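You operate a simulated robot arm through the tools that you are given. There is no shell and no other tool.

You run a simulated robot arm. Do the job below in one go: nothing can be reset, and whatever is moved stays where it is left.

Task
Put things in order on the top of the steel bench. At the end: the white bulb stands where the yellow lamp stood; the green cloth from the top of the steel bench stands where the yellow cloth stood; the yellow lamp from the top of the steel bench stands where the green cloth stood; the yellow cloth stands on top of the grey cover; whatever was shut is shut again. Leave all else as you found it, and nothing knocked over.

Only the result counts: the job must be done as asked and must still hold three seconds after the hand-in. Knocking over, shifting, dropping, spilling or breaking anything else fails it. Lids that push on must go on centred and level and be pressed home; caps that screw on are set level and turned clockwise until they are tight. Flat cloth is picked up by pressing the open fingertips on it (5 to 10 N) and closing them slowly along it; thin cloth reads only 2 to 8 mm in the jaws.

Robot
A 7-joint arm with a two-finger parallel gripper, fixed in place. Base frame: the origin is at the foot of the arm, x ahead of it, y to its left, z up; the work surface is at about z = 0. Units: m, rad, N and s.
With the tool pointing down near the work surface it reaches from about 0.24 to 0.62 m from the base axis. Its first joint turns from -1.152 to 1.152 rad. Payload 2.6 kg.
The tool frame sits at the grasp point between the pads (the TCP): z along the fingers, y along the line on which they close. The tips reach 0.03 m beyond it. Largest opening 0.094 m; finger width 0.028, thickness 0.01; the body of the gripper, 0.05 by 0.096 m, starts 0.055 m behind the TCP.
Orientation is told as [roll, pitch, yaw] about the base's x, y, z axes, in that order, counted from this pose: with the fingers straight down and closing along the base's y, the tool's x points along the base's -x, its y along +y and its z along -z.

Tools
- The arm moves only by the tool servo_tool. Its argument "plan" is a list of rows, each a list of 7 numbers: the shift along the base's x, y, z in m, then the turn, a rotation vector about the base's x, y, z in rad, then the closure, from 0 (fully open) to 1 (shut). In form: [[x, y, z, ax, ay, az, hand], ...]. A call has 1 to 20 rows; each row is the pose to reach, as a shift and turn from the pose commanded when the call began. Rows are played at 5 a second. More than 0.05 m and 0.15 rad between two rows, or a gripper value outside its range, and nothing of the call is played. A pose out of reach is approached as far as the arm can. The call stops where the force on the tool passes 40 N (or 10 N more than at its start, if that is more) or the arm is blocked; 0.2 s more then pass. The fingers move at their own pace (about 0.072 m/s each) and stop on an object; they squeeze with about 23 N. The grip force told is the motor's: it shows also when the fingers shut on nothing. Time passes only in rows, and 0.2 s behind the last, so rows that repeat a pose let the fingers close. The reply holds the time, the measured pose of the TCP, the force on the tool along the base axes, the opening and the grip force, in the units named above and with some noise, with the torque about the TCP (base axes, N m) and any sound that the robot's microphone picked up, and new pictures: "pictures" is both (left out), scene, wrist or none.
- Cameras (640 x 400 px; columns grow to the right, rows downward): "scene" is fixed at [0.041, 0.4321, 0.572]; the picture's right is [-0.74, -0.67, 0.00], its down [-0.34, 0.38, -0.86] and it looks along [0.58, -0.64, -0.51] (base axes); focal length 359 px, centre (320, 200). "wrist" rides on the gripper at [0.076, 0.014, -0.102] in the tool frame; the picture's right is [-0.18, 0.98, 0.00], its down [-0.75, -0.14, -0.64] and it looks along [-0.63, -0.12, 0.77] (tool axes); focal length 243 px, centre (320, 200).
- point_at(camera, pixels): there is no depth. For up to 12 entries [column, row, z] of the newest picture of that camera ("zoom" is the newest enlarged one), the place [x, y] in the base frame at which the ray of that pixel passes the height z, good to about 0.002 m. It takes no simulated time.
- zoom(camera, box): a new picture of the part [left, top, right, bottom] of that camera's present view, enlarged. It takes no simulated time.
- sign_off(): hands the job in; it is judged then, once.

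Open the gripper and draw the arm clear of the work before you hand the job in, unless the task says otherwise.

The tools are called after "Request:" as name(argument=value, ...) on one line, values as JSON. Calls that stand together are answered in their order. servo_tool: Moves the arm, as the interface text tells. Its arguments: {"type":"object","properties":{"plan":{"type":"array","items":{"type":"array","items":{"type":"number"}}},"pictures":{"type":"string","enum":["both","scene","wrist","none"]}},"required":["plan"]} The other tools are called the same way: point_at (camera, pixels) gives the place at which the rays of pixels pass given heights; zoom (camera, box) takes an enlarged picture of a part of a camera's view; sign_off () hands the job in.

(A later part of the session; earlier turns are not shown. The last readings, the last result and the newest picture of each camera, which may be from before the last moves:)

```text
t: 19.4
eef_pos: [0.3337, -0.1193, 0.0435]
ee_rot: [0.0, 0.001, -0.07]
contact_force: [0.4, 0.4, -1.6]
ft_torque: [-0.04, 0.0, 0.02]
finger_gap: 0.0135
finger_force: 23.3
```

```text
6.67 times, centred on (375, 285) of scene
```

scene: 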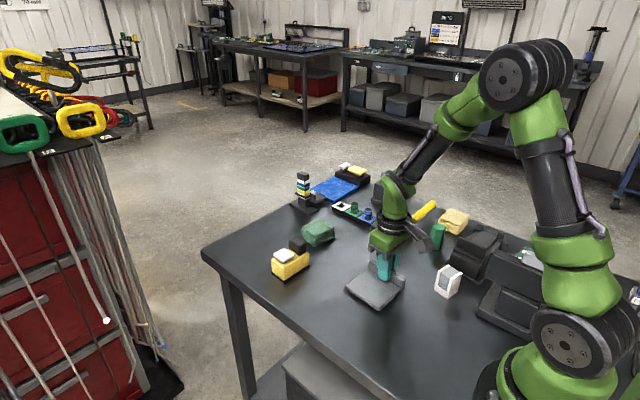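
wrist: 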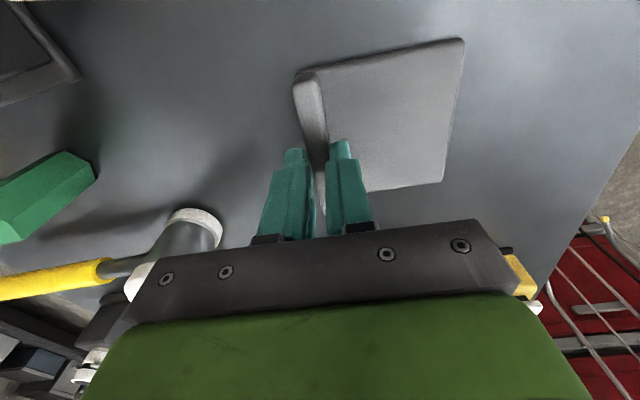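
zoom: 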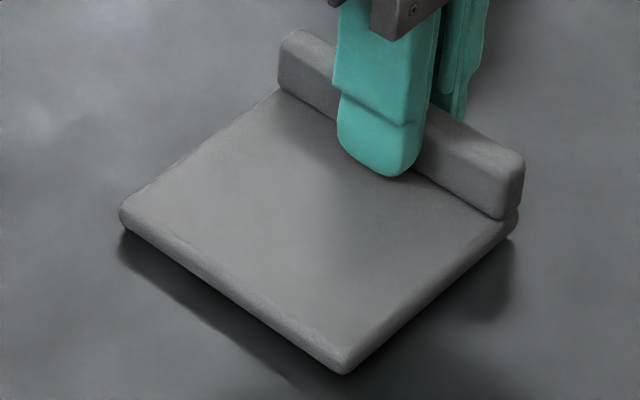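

Now the force reads −1.6 N and the plate moved up with the hand, so it is a loose plate of about 0.15 kg. I lift it 3 cm to see whether anything lies beneath.

Request:
servo_tool(plan=[[0, 0, 0.01, 0, 0, 0, 1], [0, 0, 0.02, 0, 0, 0, 1], [0, 0, 0.03, 0, 0, 0, 1], [0, 0, 0.04, 0, 0, 0, 1], [0, 0, 0.04, 0, 0, 0, 1]])

Request:
zoom(camera="scene", box=[330, 235, 430, 325])

```text
t: 20.6
eef_pos: [0.3349, -0.1205, 0.0845]
ee_rot: [0.0, 0.0, -0.07]
contact_force: [0.4, 0.0, -1.8]
ft_torque: [-0.04, -0.02, 0.0]
finger_gap: 0.0135
finger_force: 22.6
```

scene: 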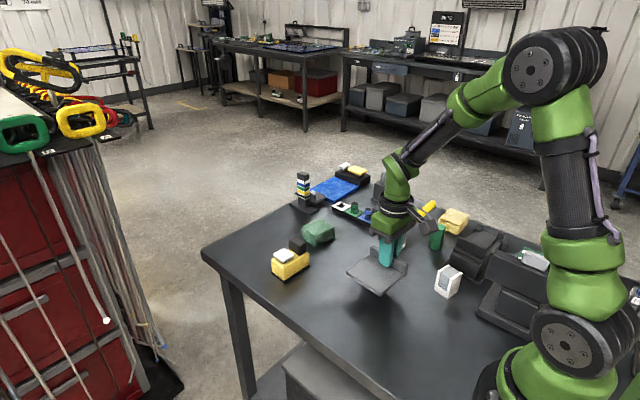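
wrist: 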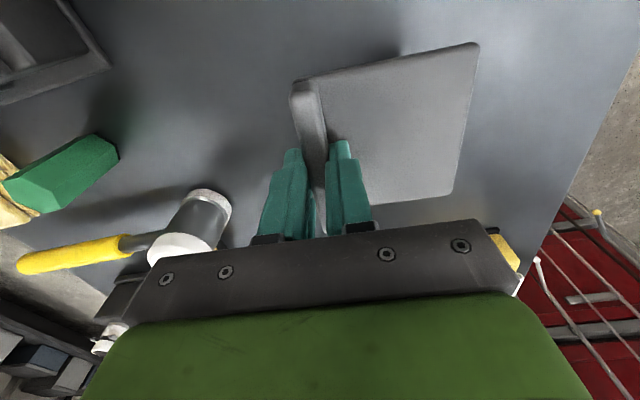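

```text
4.44 times, centred on (380, 280) of scene
```

zoom: 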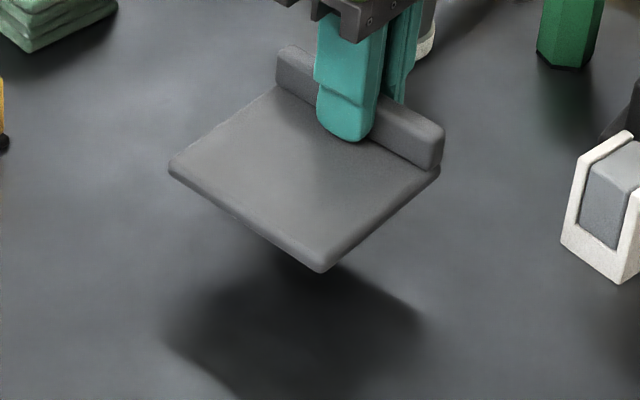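

Beneath the plate there is only plain bench, so it's a loose plate. I measure its present corners so that I can set it back exactly where it was.

Request:
point_at(camera="scene", pixels=[[345.8, 273.2, 0.052], [380.5, 294.0, 0.052], [407.3, 270.5, 0.052]])

```text
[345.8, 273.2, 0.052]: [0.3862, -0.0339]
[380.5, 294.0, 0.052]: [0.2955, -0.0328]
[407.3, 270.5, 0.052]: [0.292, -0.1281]
```

The plate is within about 4 mm of its old place. I lower it with no correction to compare against the original zoomed picture while still holding it.

Request:
servo_tool(plan=[[0, 0, -0.01, 0, 0, 0, 1], [0, 0, -0.02, 0, 0, 0, 1], [0, 0, -0.03, 0, 0, 0, 1], [0, 0, -0.038, 0, 0, 0, 1], [0, 0, -0.0405, 0, 0, 0, 1]], pictures="scene")

Request:
zoom(camera="scene", box=[340, 255, 410, 315])

```text
t: 21.8
eef_pos: [0.3341, -0.1186, 0.0436]
ee_rot: [-0.002, 0.0, -0.071]
contact_force: [0.4, 0.1, -1.7]
ft_torque: [-0.02, 0.02, -0.03]
finger_gap: 0.0135
finger_force: 23.6
```

scene: 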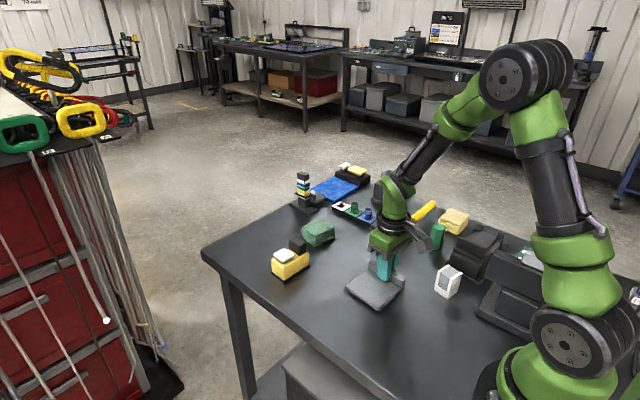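

```text
6.67 times, centred on (375, 285) of scene
```

zoom: 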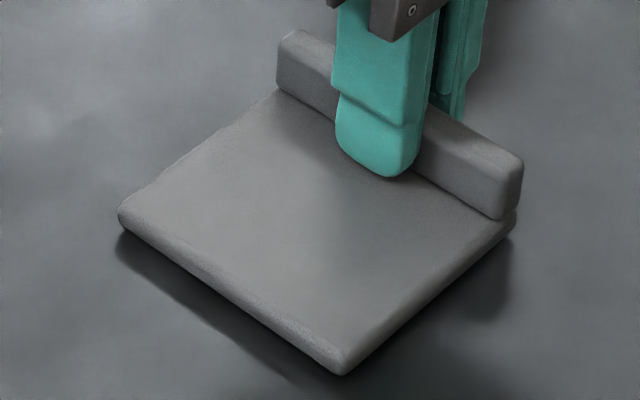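

Compared with the original picture, the plate is turned about 0.05 rad counter-clockwise. I turn it back by −0.05 rad, lower the last 2 mm and release.

Request:
servo_tool(plan=[[0, -0.0007, 0, 0, 0, -0.025, 1], [0, -0.0007, 0, 0, 0, -0.05, 1], [0, -0.0007, -0.0015, 0, 0, -0.05, 1], [0, -0.0007, -0.0025, 0, 0, -0.05, 1], [0, -0.0007, -0.0025, 0, 0, -0.05, 1]], pictures="scene")

Request:
zoom(camera="scene", box=[340, 255, 410, 315])

```text
t: 23.0
eef_pos: [0.3352, -0.1201, 0.0421]
ee_rot: [0.0, -0.004, -0.12]
contact_force: [-7.1, -1.2, 18.6]
ft_torque: [0.0, 0.19, 0.01]
finger_gap: 0.0135
finger_force: 23.2
```

scene: 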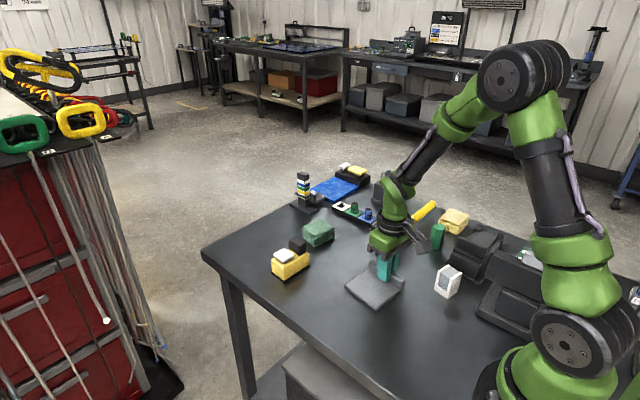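

```text
6.67 times, centred on (375, 285) of scene
```

zoom: 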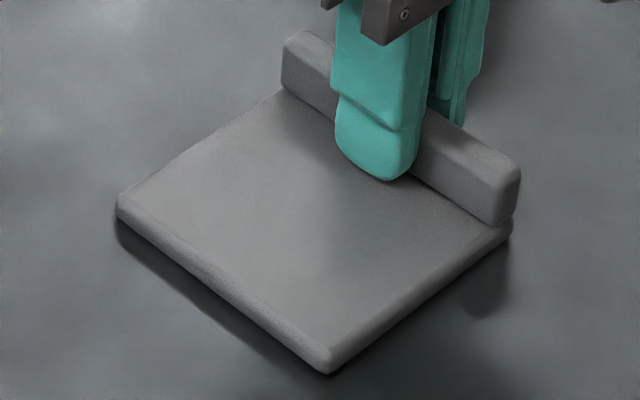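

The plate now matches its original picture almost exactly. I release it gently and rise; the only other reachable shut thing is the black box at (0.21,-0.35), which I'll inspect next.

Request:
servo_tool(plan=[[0, 0, 0, 0, 0, 0, 0.8], [0, 0, 0, 0, 0, 0, 0.6], [0, 0, 0.02, 0, 0, 0, 0.5], [0, 0, 0.05, 0, 0, 0, 0.5], [0, 0, 0.1, 0, 0, 0, 0.3], [0, 0, 0.15, 0, 0, 0, 0], [0, 0, 0.2, 0, 0, 0, 0]], pictures="scene")

Request:
zoom(camera="scene", box=[340, 255, 410, 315])

Request:
zoom(camera="scene", box=[450, 220, 510, 280])

```text
t: 24.6
eef_pos: [0.3349, -0.1174, 0.2416]
ee_rot: [-0.002, 0.001, -0.119]
contact_force: [-0.5, -1.0, 0.1]
ft_torque: [-0.03, 0.0, 0.0]
finger_gap: 0.0939
finger_force: 0.1
```

scene: 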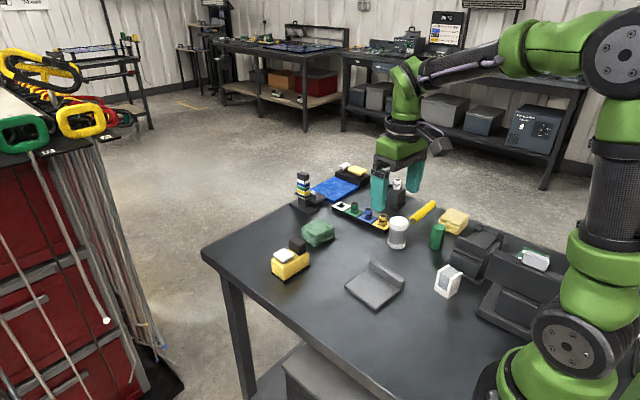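

```text
6.67 times, centred on (375, 285) of scene
```

zoom: 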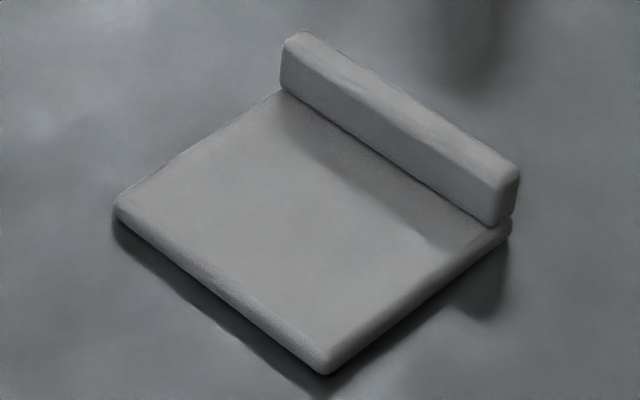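

```text
6.67 times, centred on (480, 250) of scene
```

zoom: 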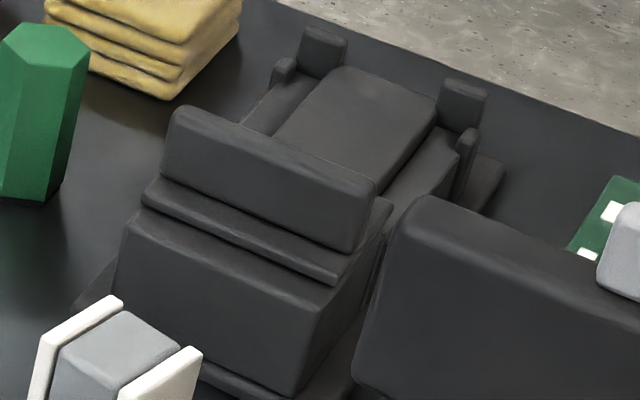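

The plate is back exactly as found. Now I move over the black box to view it from above and from its far end.

Request:
servo_tool(plan=[[-0.01, -0.03, 0.0, 0, 0, -0.13, 0], [-0.02, -0.06, 0.0, 0, 0, -0.26, 0], [-0.03, -0.09, 0.0, 0, 0, -0.39, 0], [-0.04, -0.12, 0.0, 0, 0, -0.52, 0], [-0.05, -0.15, 0.0, 0, 0, -0.65, 0], [-0.06, -0.18, 0.0, 0, 0, -0.78, 0], [-0.07, -0.2, -0.0, 0, 0, -0.91, 0], [-0.08, -0.22, -0.0, 0, 0, -1.04, 0], [-0.09, -0.24, -0.0, 0, 0, -1.17, 0], [-0.1, -0.25, 0, 0, 0, -1.3, 0], [-0.1, -0.25, 0, 0, 0, -1.43, 0], [-0.1, -0.25, 0, 0, 0, -1.43, 0]], pictures="wrist")

Request:
zoom(camera="wrist", box=[230, 0, 430, 180])

```text
t: 27.2
eef_pos: [0.236, -0.3705, 0.2386]
ee_rot: [0.001, -0.002, -1.551]
contact_force: [-0.3, -1.2, 0.7]
ft_torque: [-0.01, 0.0, 0.0]
finger_gap: 0.0937
finger_force: 0.0
```

wrist: 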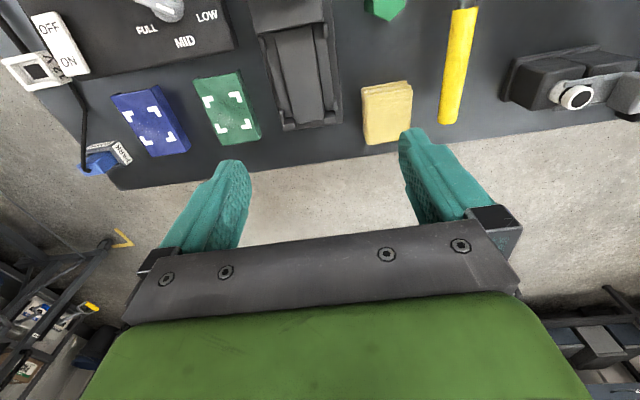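

```text
2.22 times, centred on (330, 90) of wrist
```

zoom: 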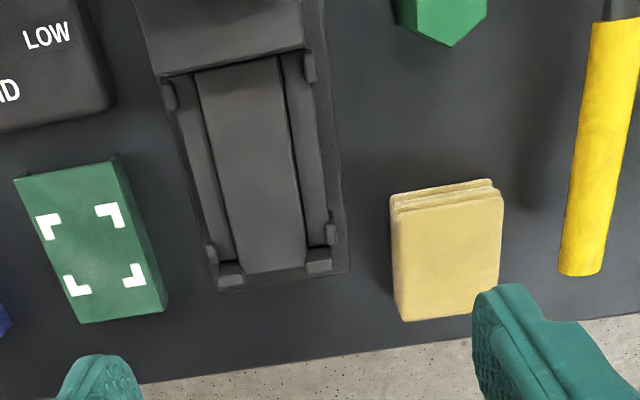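

The rear shows rails with stops at both ends, which suggests the front top piece with the bar is a sliding cover. I back up to look straight at the front part.

Request:
servo_tool(plan=[[0, 0.04, 0.0, 0, 0, 0, 0], [0, 0.08, 0.0, 0, 0, 0, 0], [0, 0.08, 0, 0, 0, 0, 0]], pictures="wrist")

Request:
zoom(camera="wrist", box=[220, 0, 380, 140])

```text
t: 28.0
eef_pos: [0.2329, -0.2879, 0.2406]
ee_rot: [0.0, -0.001, -1.549]
contact_force: [-0.5, 0.6, -0.3]
ft_torque: [-0.02, -0.01, -0.01]
finger_gap: 0.0942
finger_force: 0.1
```

wrist: 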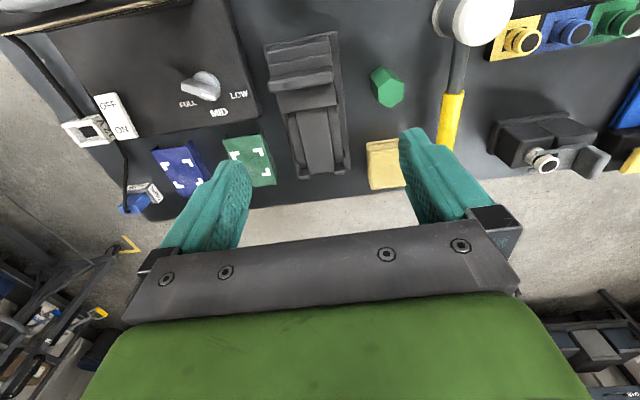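

```text
2.86 times, centred on (300, 70) of wrist
```

zoom: 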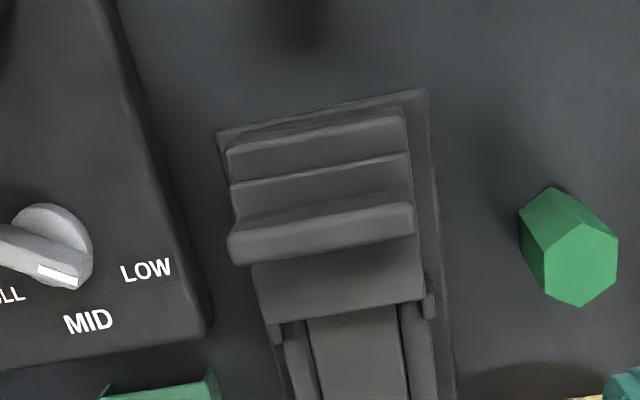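

The front piece has a bar-like handle on a plate that could slide back (−y) on the rails. I triangulate the bar's height and position from both cameras.

Request:
point_at(camera="wrist", pixels=[[333.2, 71.7, 0.06], [333.2, 71.7, 0.08], [333.2, 71.7, 0.1], [288, 84, 0.08], [333, 82, 0.08], [269, 92, 0.08], [335, 105, 0.05], [276, 116, 0.05], [350, 172, 0.02], [292, 181, 0.02]])

Request:
point_at(camera="scene", pixels=[[458.3, 236.5, 0.06], [458.3, 236.5, 0.08], [458.3, 236.5, 0.1], [488.2, 247.8, 0.06], [488.2, 247.8, 0.08], [488.2, 247.8, 0.1]])

Request:
zoom(camera="wrist", box=[250, 20, 360, 190])

```text
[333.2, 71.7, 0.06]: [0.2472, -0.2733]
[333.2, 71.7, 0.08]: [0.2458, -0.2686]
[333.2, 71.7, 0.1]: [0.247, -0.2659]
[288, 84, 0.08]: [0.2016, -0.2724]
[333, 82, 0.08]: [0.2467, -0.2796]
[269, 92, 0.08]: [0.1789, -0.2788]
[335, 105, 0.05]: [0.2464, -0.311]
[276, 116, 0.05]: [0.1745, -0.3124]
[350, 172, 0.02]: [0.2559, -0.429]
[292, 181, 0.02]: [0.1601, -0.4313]
```

```text
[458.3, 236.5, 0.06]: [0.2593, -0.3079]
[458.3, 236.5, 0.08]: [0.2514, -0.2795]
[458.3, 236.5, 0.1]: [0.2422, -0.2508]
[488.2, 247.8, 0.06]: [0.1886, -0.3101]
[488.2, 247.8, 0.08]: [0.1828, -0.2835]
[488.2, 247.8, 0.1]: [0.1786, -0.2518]
```

```text
2.35 times, centred on (305, 105) of wrist
```

zoom: 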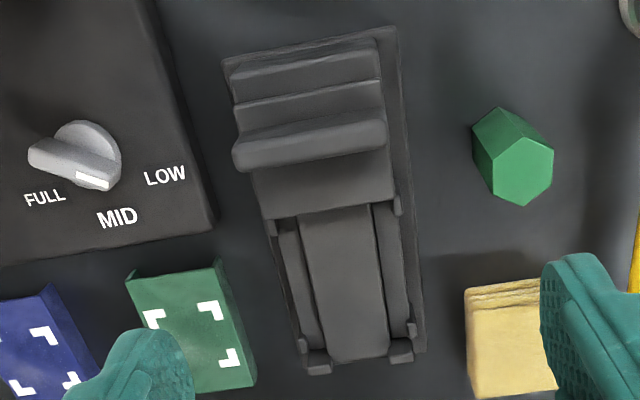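

The bar's top is at z≈0.083, x 0.177–0.248, y −0.268…−0.28, standing on a plate at z≈0.05. I turn the gripper to close along y and come above the bar.

Request:
servo_tool(plan=[[0, 0, 0, 0, 0, 0.14, 0], [0, 0, 0, 0, 0, 0.28, 0], [0, 0, 0, 0, 0, 0.42, 0], [0, 0, 0, 0, 0, 0.56, 0], [0, 0, 0, 0, 0, 0.7, 0], [-0.005, 0.003, 0, 0, 0, 0.84, 0], [-0.01, 0.006, 0, 0, 0, 0.98, 0.2], [-0.015, 0.01, 0, 0, 0, 1.12, 0.4], [-0.02, 0.014, 0, 0, 0, 1.26, 0.5], [-0.02, 0.014, -0.03, 0, 0, 1.4, 0.5], [-0.02, 0.014, -0.06, 0, 0, 1.54, 0.5], [-0.02, 0.014, -0.09, 0, 0, 1.549, 0.5], [-0.02, 0.014, -0.1, 0, 0, 1.549, 0.5]])

Request:
zoom(camera="scene", box=[430, 190, 530, 290])

```text
t: 30.8
eef_pos: [0.2138, -0.2733, 0.139]
ee_rot: [0.0, 0.0, 0.0]
contact_force: [-0.3, -0.5, 0.4]
ft_torque: [-0.02, -0.02, -0.02]
finger_gap: 0.0469
finger_force: 0.1
```

scene: 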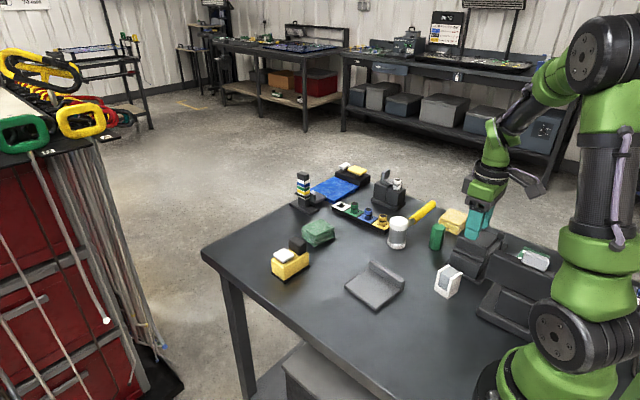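
wrist: 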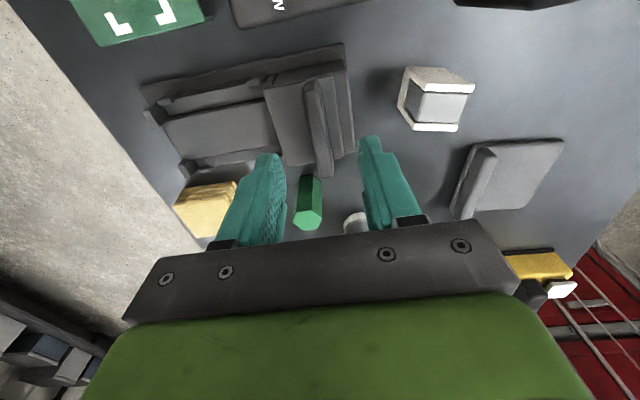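

```text
4.00 times, centred on (480, 240) of scene
```

zoom: 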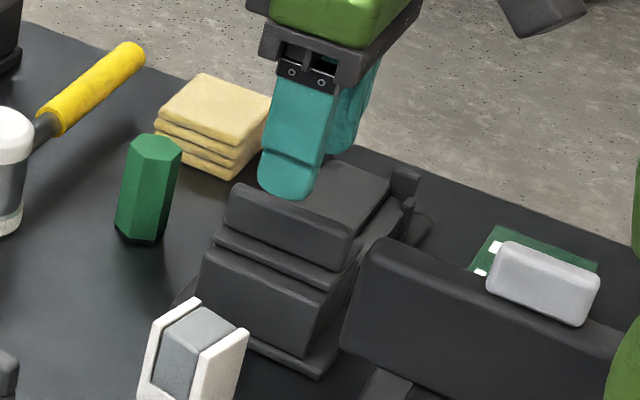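

The wrist view now shows the box side-on, at (250,115). I zoom to understand it before touching it.

Request:
zoom(camera="wrist", box=[130, 30, 380, 190])

```text
2.50 times, centred on (255, 110) of wrist
```

zoom: 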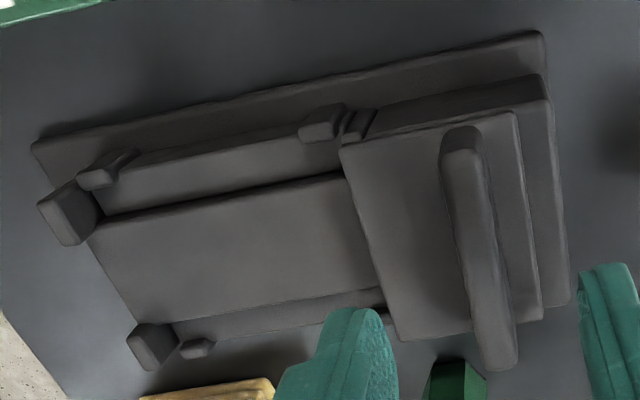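

This is clearly a box at the front with a plate lid and bar handle on it, and a track with end stops behind. I lower the fingers around the bar and close.

Request:
servo_tool(plan=[[0, 0, -0.02, 0, 0, 0, 0.5], [0, 0, -0.035, 0, 0, 0, 0.5], [0, 0, -0.047, 0, 0, 0, 0.5], [0, 0, -0.047, 0, 0, 0, 0.7], [0, 0, -0.047, 0, 0, 0, 0.8], [0, 0, -0.047, 0, 0, 0, 0.9], [0, 0, -0.047, 0, 0, 0, 1], [0, 0, -0.047, 0, 0, 0, 1]])

Request:
zoom(camera="scene", box=[430, 190, 530, 290])

```text
t: 32.6
eef_pos: [0.214, -0.2735, 0.093]
ee_rot: [0.001, 0.002, -0.002]
contact_force: [1.3, -4.8, -8.5]
ft_torque: [-0.08, -0.23, 0.02]
finger_gap: 0.0111
finger_force: 44.6
```

scene: 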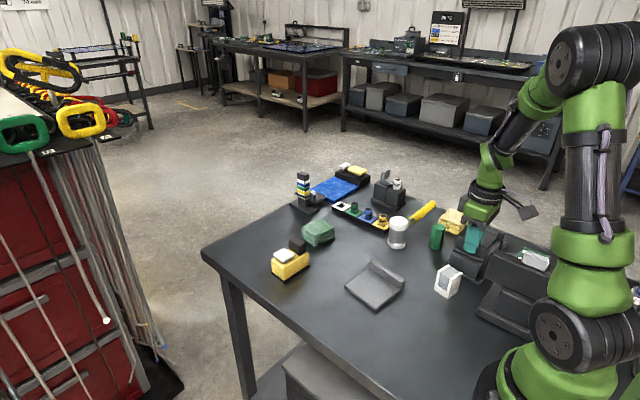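
wrist: 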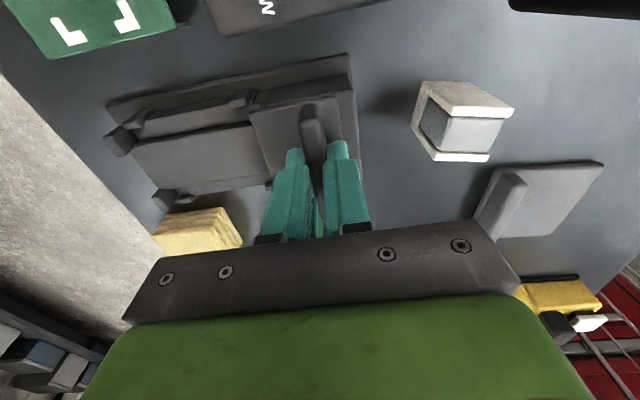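

```text
4.00 times, centred on (480, 240) of scene
```

zoom: 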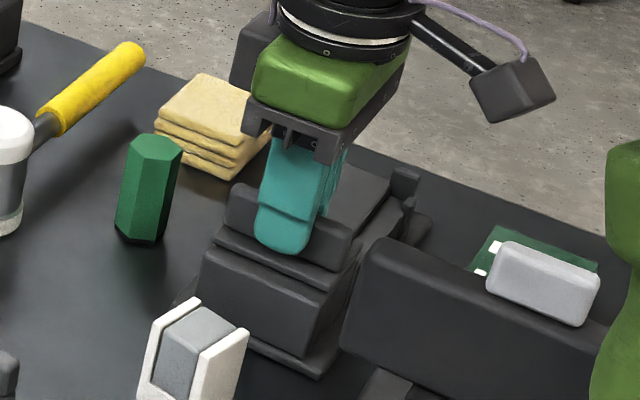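

The bar is gripped (11 mm). I pull it slowly toward −y by 2 cm and watch the force.

Request:
servo_tool(plan=[[0, -0.004, 0, 0, 0, 0, 1], [0, -0.008, 0, 0, 0, 0, 1], [0, -0.012, 0, 0, 0, 0, 1], [0, -0.016, 0, 0, 0, 0, 1], [0, -0.02, 0, 0, 0, 0, 1]])

Request:
zoom(camera="scene", box=[430, 190, 530, 290])

Request:
zoom(camera="wrist", box=[100, 30, 380, 220])

```text
t: 33.8
eef_pos: [0.2143, -0.2941, 0.0927]
ee_rot: [0.002, 0.0, -0.002]
contact_force: [2.0, 0.0, -20.5]
ft_torque: [-0.06, -1.03, 0.14]
finger_gap: 0.0114
finger_force: 44.9
```

scene: 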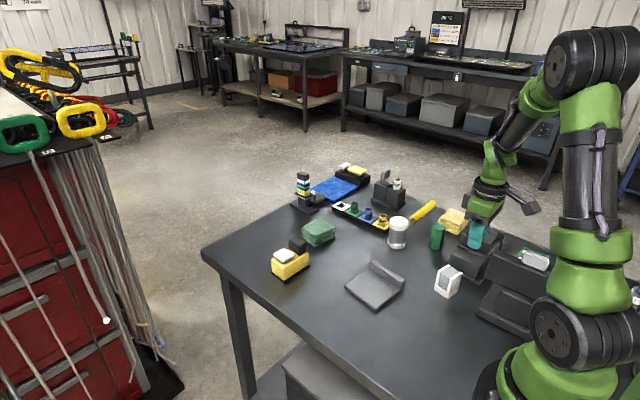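
wrist: 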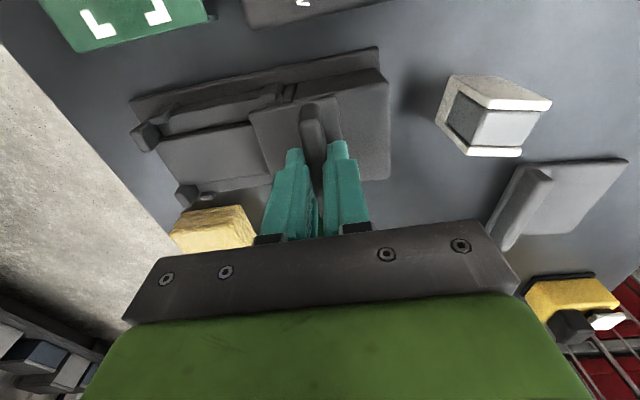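

```text
4.00 times, centred on (480, 240) of scene
```

zoom: 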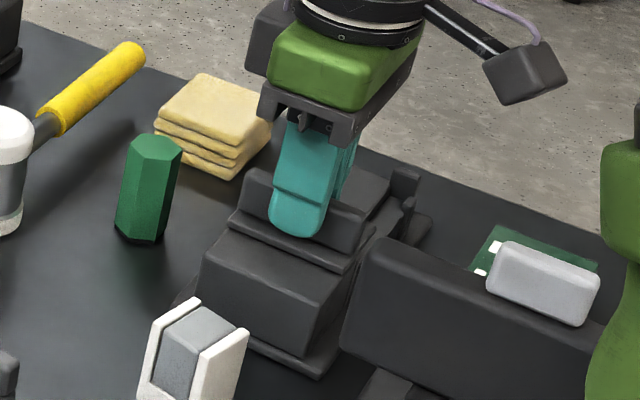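

```text
2.11 times, centred on (240, 125) of wrist
```

zoom: 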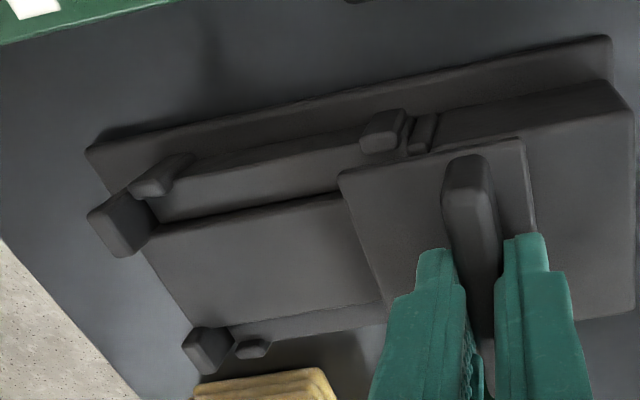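

The lid slides: it moved 2 cm back and the block's top is appearing at the front, with a downward load of −20 N. I ease down 1 mm and read again.

Request:
servo_tool(plan=[[0, 0, -0.001, 0, 0, 0, 1], [0, 0, -0.002, 0, 0, 0, 1]], pictures="none")

```text
t: 34.4
eef_pos: [0.2141, -0.2943, 0.0929]
ee_rot: [0.0, 0.001, -0.003]
contact_force: [-10.6, 11.2, 19.7]
ft_torque: [0.26, 1.39, 0.21]
finger_gap: 0.0114
finger_force: 44.6
```

Neutral is about 1 mm lower than before. I go back up 1 mm and continue sliding to −y in small steps.

Request:
servo_tool(plan=[[0, 0, 0.001, 0, 0, 0, 1], [0, -0.005, 0.001, 0, 0, 0, 1], [0, -0.01, 0.001, 0, 0, 0, 1], [0, -0.015, 0.001, 0, 0, 0, 1], [0, -0.02, 0.001, 0, 0, 0, 1], [0, -0.025, 0.001, 0, 0, 0, 1]])

Request:
zoom(camera="wrist", box=[150, 30, 430, 220])

Request:
zoom(camera="scene", box=[430, 190, 530, 290])

```text
t: 35.0
eef_pos: [0.215, -0.2948, 0.093]
ee_rot: [0.009, 0.001, -0.002]
contact_force: [-3.3, 6.6, 5.8]
ft_torque: [-0.35, -0.19, 0.33]
finger_gap: 0.0112
finger_force: 44.6
stopped in row 2: the force on the tool passed its limit at 46 N (the readings are from after the stop); the commanded pose is now the measured one
```

scene: 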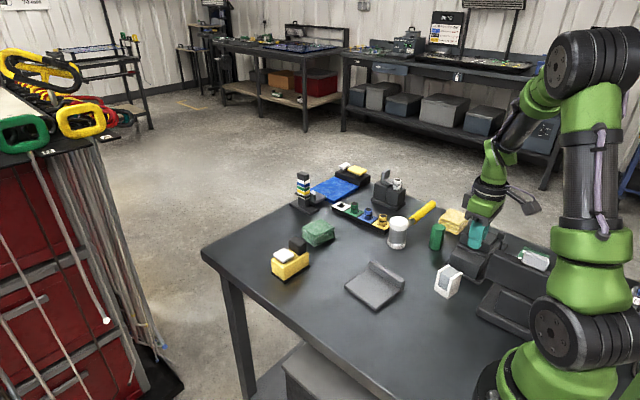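
wrist: 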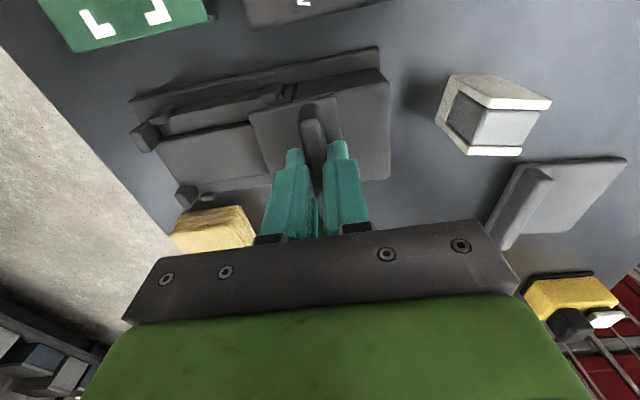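

```text
2.11 times, centred on (290, 125) of wrist
```

zoom: 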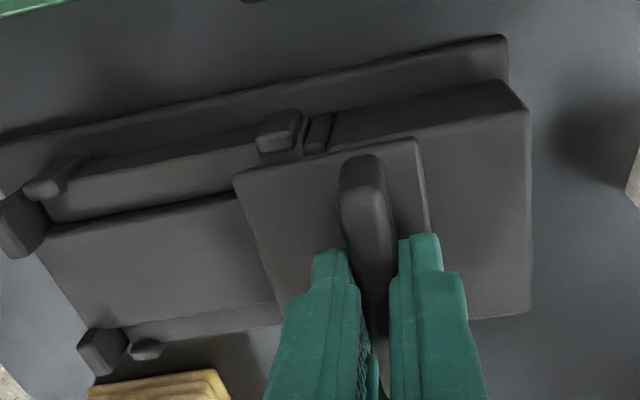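

```text
4.00 times, centred on (480, 240) of scene
```

zoom: 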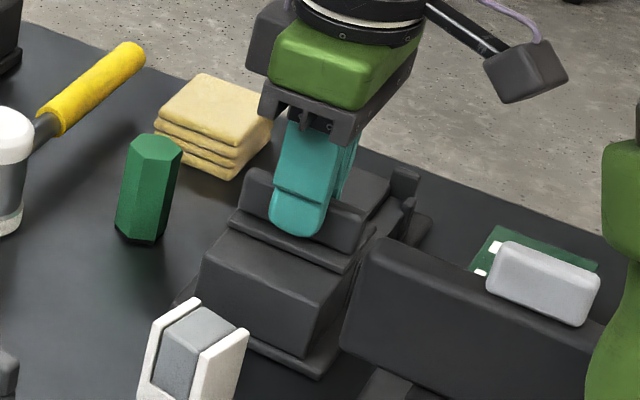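

The plate stops after 2 cm, and the block beneath is solid, so this is a short-travel slider, not a box with contents. I push it back to its original position (y = −0.2735).

Request:
servo_tool(plan=[[0, 0.004, 0, 0, 0, 0, 1], [0, 0.008, 0, 0, 0, 0, 1], [0, 0.012, 0, 0, 0, 0, 1], [0, 0.016, 0, 0, 0, 0, 1], [0, 0.019, 0, 0, 0, 0, 1], [0, 0.0205, 0, 0, 0, 0, 1], [0, 0.021, 0, 0, 0, 0, 1]])

Request:
zoom(camera="wrist", box=[130, 30, 380, 190])

Request:
zoom(camera="scene", box=[430, 190, 530, 290])

```text
t: 36.6
eef_pos: [0.214, -0.2753, 0.092]
ee_rot: [0.008, 0.001, -0.005]
contact_force: [-19.0, 2.0, 34.9]
ft_torque: [-0.31, 0.46, 0.23]
finger_gap: 0.0116
finger_force: 44.7
```

scene: 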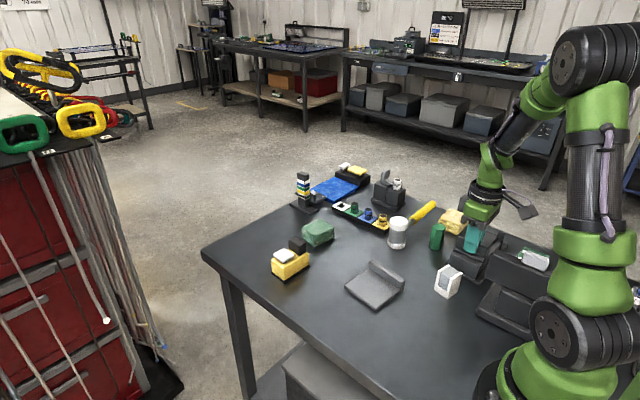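
wrist: 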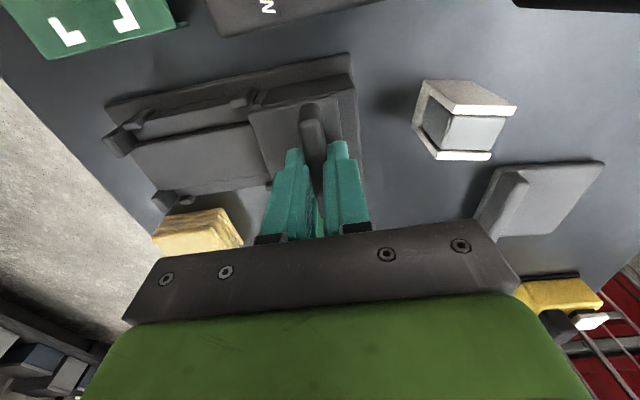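

```text
2.50 times, centred on (255, 110) of wrist
```

zoom: 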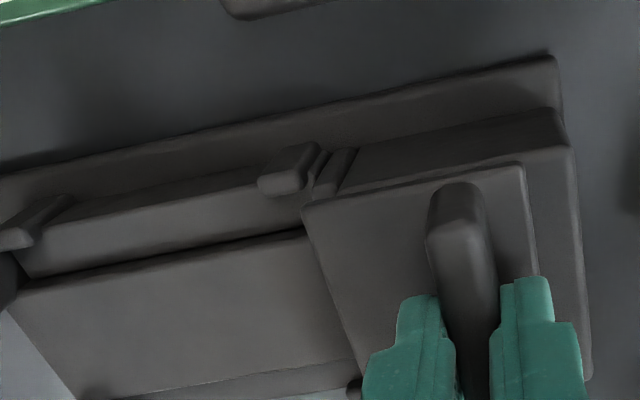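

```text
4.00 times, centred on (480, 240) of scene
```

zoom: 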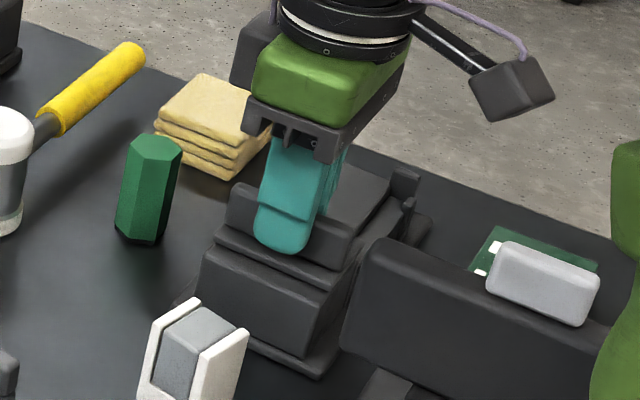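

The slider is nearly home (y −0.2753 against −0.2735) with an upward load from my pushing down. I ease up 1 mm, nudge the last 2 mm, and open the fingers.

Request:
servo_tool(plan=[[0, 0.0, 0.0015, 0, 0, 0, 1], [0, 0.001, 0.0015, 0, 0, 0, 1], [0, 0.002, 0.0015, 0, 0, 0, 1], [0, 0.002, 0.0015, 0, 0, 0, 1]], pictures="none")

Request:
servo_tool(plan=[[0, 0.0, 0, 0, 0, 0, 0.8], [0, 0, 0, 0, 0, 0, 0.55], [0, 0, 0, 0, 0, 0, 0.5], [0, 0, 0.03, 0, 0, 0, 0.5], [0, 0, 0.046, 0, 0, 0, 0.5], [0, 0, 0.046, 0, 0, 0, 0.5]])

Request:
zoom(camera="wrist", box=[130, 30, 380, 190])

Request:
zoom(camera="scene", box=[430, 190, 530, 290])

```text
t: 37.6
eef_pos: [0.2149, -0.2716, 0.094]
ee_rot: [0.004, 0.003, 0.001]
contact_force: [1.7, -29.1, -39.8]
ft_torque: [-0.62, 0.05, -0.01]
finger_gap: 0.0112
finger_force: 45.0
```

```text
t: 39.0
eef_pos: [0.2151, -0.2718, 0.1409]
ee_rot: [0.01, 0.001, -0.003]
contact_force: [0.1, 0.0, 0.4]
ft_torque: [0.01, -0.04, 0.0]
finger_gap: 0.0471
finger_force: 0.1
```

scene: 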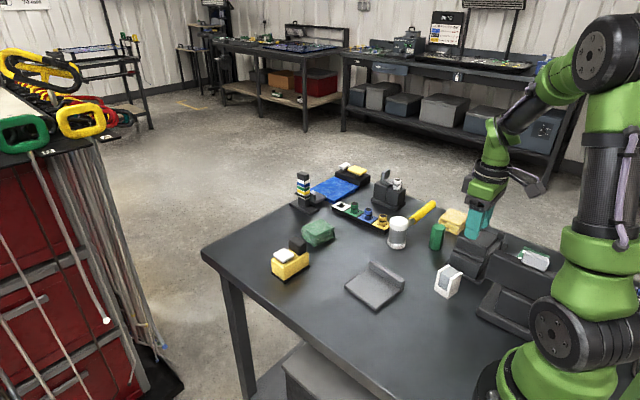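
wrist: 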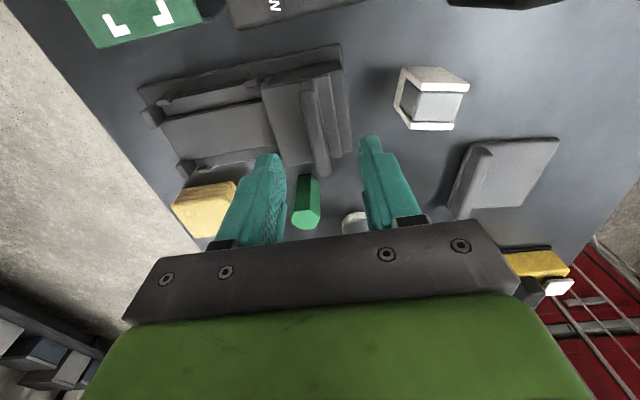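

```text
2.50 times, centred on (255, 110) of wrist
```

zoom: 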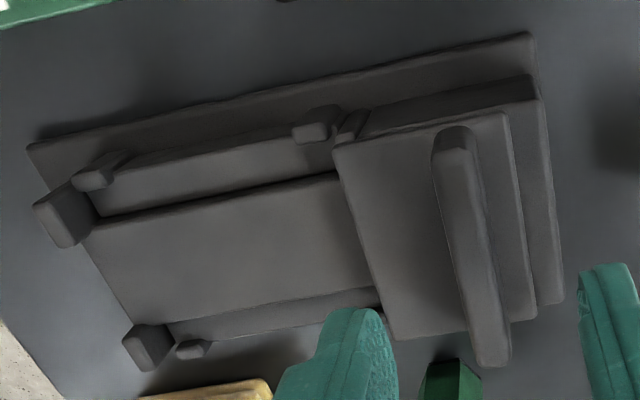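

```text
4.00 times, centred on (480, 240) of scene
```

zoom: 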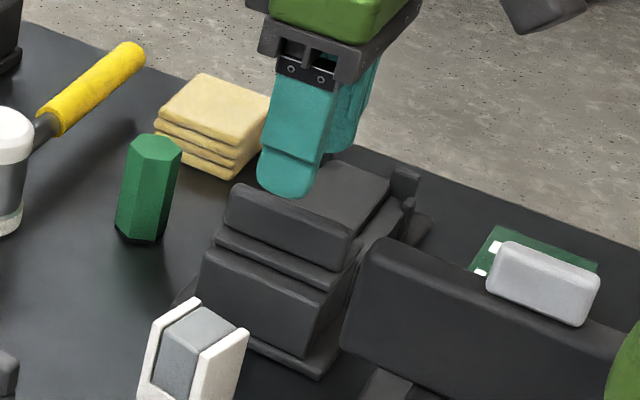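

The slider is back at its home stop, and looks as before. Next I check whether the white knob and the lever of the press are reachable at all, by locating them more precisely.

Request:
point_at(camera="scene", pixels=[[385.5, 175, 0.08], [385.5, 175, 0.1], [398, 182, 0.08], [398, 190, 0.055], [376, 196, 0.0], [402, 207, 0.0], [383, 217, 0.04], [366, 209, 0.04], [354, 202, 0.04]])

Request:
servo_tool(plan=[[0.01, 0.01, 0.03, 0, 0, 0, 0.2], [0.04, 0.01, 0.06, 0, 0, 0, 0], [0.08, 0.0, 0.09, 0, 0, -0.1, 0], [0.12, -0.01, 0.1, 0, 0, -0.2, 0], [0.16, -0.02, 0.1, 0, 0, -0.3, 0], [0.19, -0.04, 0.1, 0, 0, -0.4, 0], [0.21, -0.07, 0.1, 0, 0, -0.5, 0], [0.23, -0.1, 0.1, 0, 0, -0.6, 0], [0.24, -0.11, 0.1, 0, 0, -0.7, 0], [0.24, -0.11, 0.1, 0, 0, -0.7, 0]], pictures="wrist")

Request:
zoom(camera="wrist", box=[250, 60, 450, 200])

```text
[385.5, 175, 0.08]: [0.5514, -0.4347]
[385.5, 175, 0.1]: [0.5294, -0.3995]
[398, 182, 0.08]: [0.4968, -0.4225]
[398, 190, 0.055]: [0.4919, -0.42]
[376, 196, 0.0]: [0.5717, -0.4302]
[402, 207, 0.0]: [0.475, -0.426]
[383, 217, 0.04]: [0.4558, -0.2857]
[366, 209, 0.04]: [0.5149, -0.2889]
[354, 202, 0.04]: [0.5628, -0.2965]
```

```text
refused: row 3 steps farther than a row can; nothing moved
```

```text
2.86 times, centred on (350, 130) of wrist
```

zoom: 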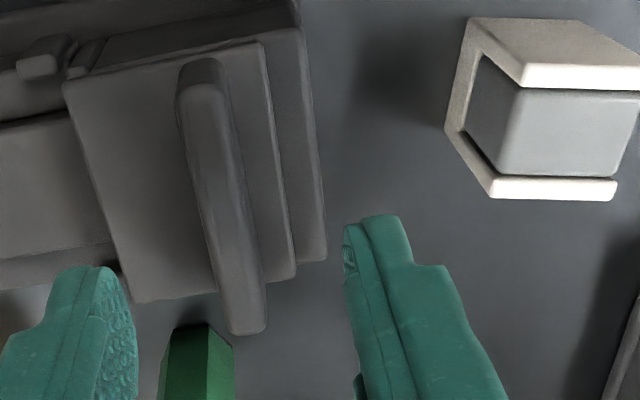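

The press lever lies about 0.68 m out, beyond reach, as is much of the strip, so those are just surroundings. The free, reachable pieces (white housing with grey lens, yellow lamp block, both cloths, grey plate cover) match the task's chain, so I measure each one now.

Request:
zoom(camera="scene", box=[430, 200, 480, 240])

Request:
zoom(camera="scene", box=[295, 212, 345, 252])

Request:
zoom(camera="scene", box=[262, 232, 322, 288])

Request:
zoom(camera="scene", box=[422, 258, 472, 302])

```text
10.00 times, centred on (455, 220) of scene
```

zoom: 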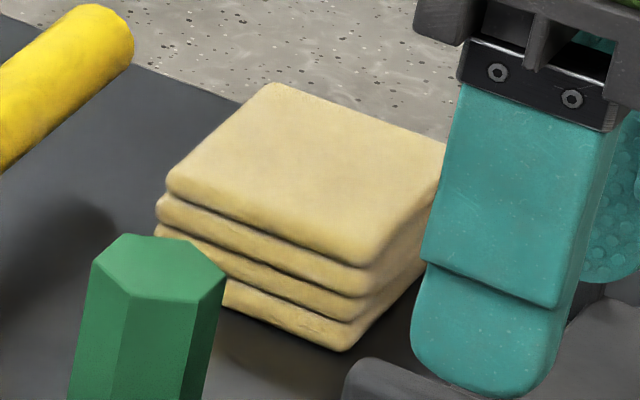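

```text
10.00 times, centred on (320, 232) of scene
```

zoom: 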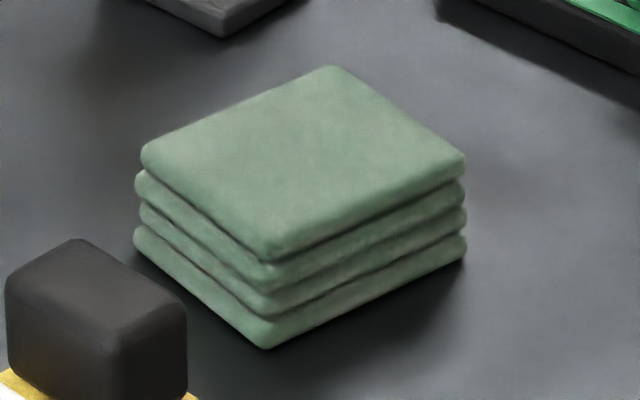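

```text
7.14 times, centred on (292, 260) of scene
```

zoom: 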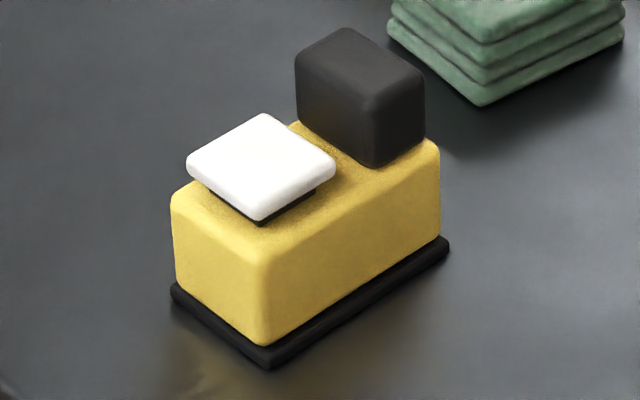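

```text
9.09 times, centred on (447, 280) of scene
```

zoom: 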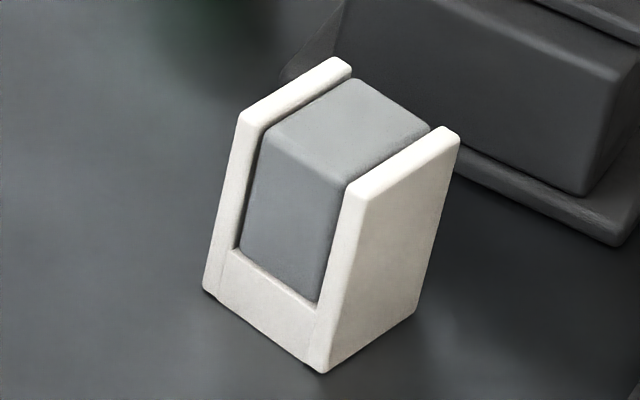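

Now I get the base corners of each object at z=0 and guess heights from the tops.

Request:
point_at(camera="scene", pixels=[[301.3, 236, 0.005], [314.5, 246.8, 0.0], [334.6, 237.5, 0.005], [302.2, 227.2, 0.035], [315.5, 237.5, 0.035], [334.6, 228, 0.035], [321, 218.8, 0.035], [439.7, 218.5, 0.035], [450.5, 208.5, 0.035], [467.5, 214.5, 0.035], [459.5, 226.5, 0.035], [457, 235, 0.0]])

Request:
point_at(camera="scene", pixels=[[284.7, 283.5, 0.0], [271, 272.3, 0.0], [310.2, 266, 0.0], [283.9, 268.1, 0.04], [271.3, 260, 0.04], [308.5, 252.3, 0.04], [447.2, 298.9, 0.0], [434.1, 289.9, 0.0], [457.5, 292.1, 0.0], [438, 271, 0.05], [450.3, 265, 0.05], [462, 272, 0.05]])

```text
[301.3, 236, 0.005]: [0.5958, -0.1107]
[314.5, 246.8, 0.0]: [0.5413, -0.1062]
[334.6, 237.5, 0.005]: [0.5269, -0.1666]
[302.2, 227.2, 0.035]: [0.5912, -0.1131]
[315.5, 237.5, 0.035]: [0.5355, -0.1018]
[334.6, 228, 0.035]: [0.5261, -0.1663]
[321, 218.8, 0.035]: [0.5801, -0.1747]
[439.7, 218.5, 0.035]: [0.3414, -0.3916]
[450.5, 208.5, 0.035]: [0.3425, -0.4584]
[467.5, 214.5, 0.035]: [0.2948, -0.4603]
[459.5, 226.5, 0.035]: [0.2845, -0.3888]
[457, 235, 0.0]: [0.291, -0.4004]
```

```text
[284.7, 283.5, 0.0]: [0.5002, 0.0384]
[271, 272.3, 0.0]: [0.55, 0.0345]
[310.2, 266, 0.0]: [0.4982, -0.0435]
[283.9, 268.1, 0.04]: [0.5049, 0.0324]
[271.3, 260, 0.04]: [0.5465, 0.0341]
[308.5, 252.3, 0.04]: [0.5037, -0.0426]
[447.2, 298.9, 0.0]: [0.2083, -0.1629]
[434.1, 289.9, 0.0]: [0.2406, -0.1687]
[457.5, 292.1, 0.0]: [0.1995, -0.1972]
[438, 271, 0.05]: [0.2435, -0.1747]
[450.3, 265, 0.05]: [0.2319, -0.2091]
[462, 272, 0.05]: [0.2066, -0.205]
```

The green cloth's centre is about (0.561,−0.139), the lamp's about (0.525,−0.004) and the white piece's about (0.220,−0.183). I now hover over the yellow cloth at z=0.2 with the fingers closing along y, to measure it from above.

Request:
servo_tool(plan=[[0, 0, 0.04, 0, 0, 0, 0.2], [0.02, -0.03, 0.06, 0, 0, 0, 0], [0.05, -0.06, 0.06, 0, 0, 0, 0], [0.075, -0.09, 0.06, 0, 0, 0, 0], [0.09, -0.12, 0.06, 0, 0, 0, 0], [0.1, -0.148, 0.06, 0, 0, 0, 0], [0.1, -0.148, 0.06, 0, 0, 0, 0]])

Request:
zoom(camera="wrist", box=[240, 40, 420, 180])

```text
t: 40.6
eef_pos: [0.3174, -0.4182, 0.1988]
ee_rot: [0.009, 0.003, -0.004]
contact_force: [0.5, 0.4, -1.1]
ft_torque: [0.02, -0.01, -0.02]
finger_gap: 0.0941
finger_force: 0.1
```

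scene: 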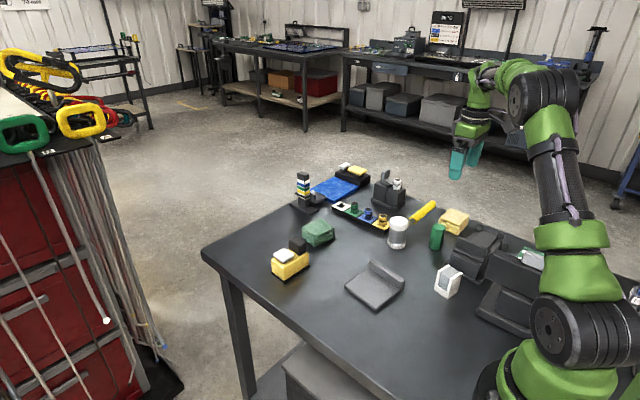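
wrist: 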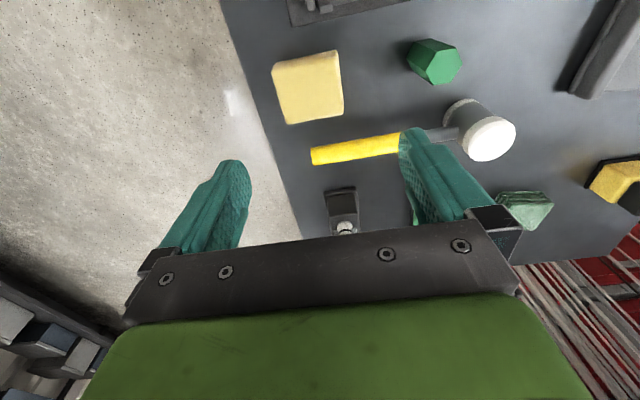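

```text
2.86 times, centred on (330, 110) of wrist
```

zoom: 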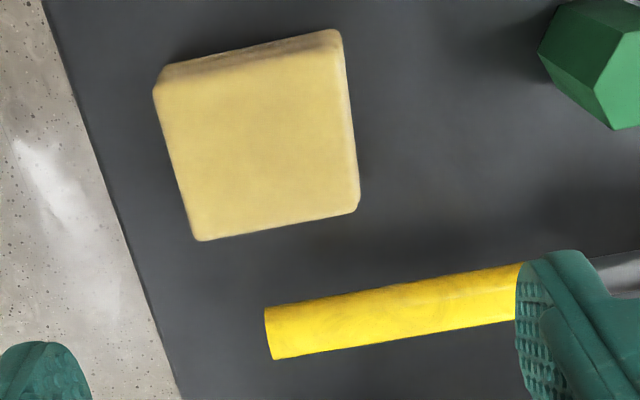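

The yellow cloth's top corners are near (272,71), (337,56), (343,112) and (287,124) in the wrist view. I convert them, along with the mallet handle's end.

Request:
point_at(camera="wrist", pixels=[[272.3, 70.8, 0.036], [337, 55.8, 0.036], [343.3, 111.7, 0.036], [287.3, 124, 0.036], [311, 147, 0.05], [313, 165, 0.05], [400, 135, 0.05], [433, 60, 0.05], [440, 45, 0.05], [408, 60, 0.05], [222, 0, 0.0], [300, 240, 0.0]])

```text
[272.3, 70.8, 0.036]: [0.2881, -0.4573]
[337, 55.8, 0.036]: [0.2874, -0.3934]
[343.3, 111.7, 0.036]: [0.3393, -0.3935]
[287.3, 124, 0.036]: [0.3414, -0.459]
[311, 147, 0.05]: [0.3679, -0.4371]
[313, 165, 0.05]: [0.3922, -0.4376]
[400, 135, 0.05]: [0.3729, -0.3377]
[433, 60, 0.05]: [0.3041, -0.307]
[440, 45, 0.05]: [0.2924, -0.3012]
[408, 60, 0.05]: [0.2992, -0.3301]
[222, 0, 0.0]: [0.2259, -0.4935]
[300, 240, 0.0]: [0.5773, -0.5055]
```

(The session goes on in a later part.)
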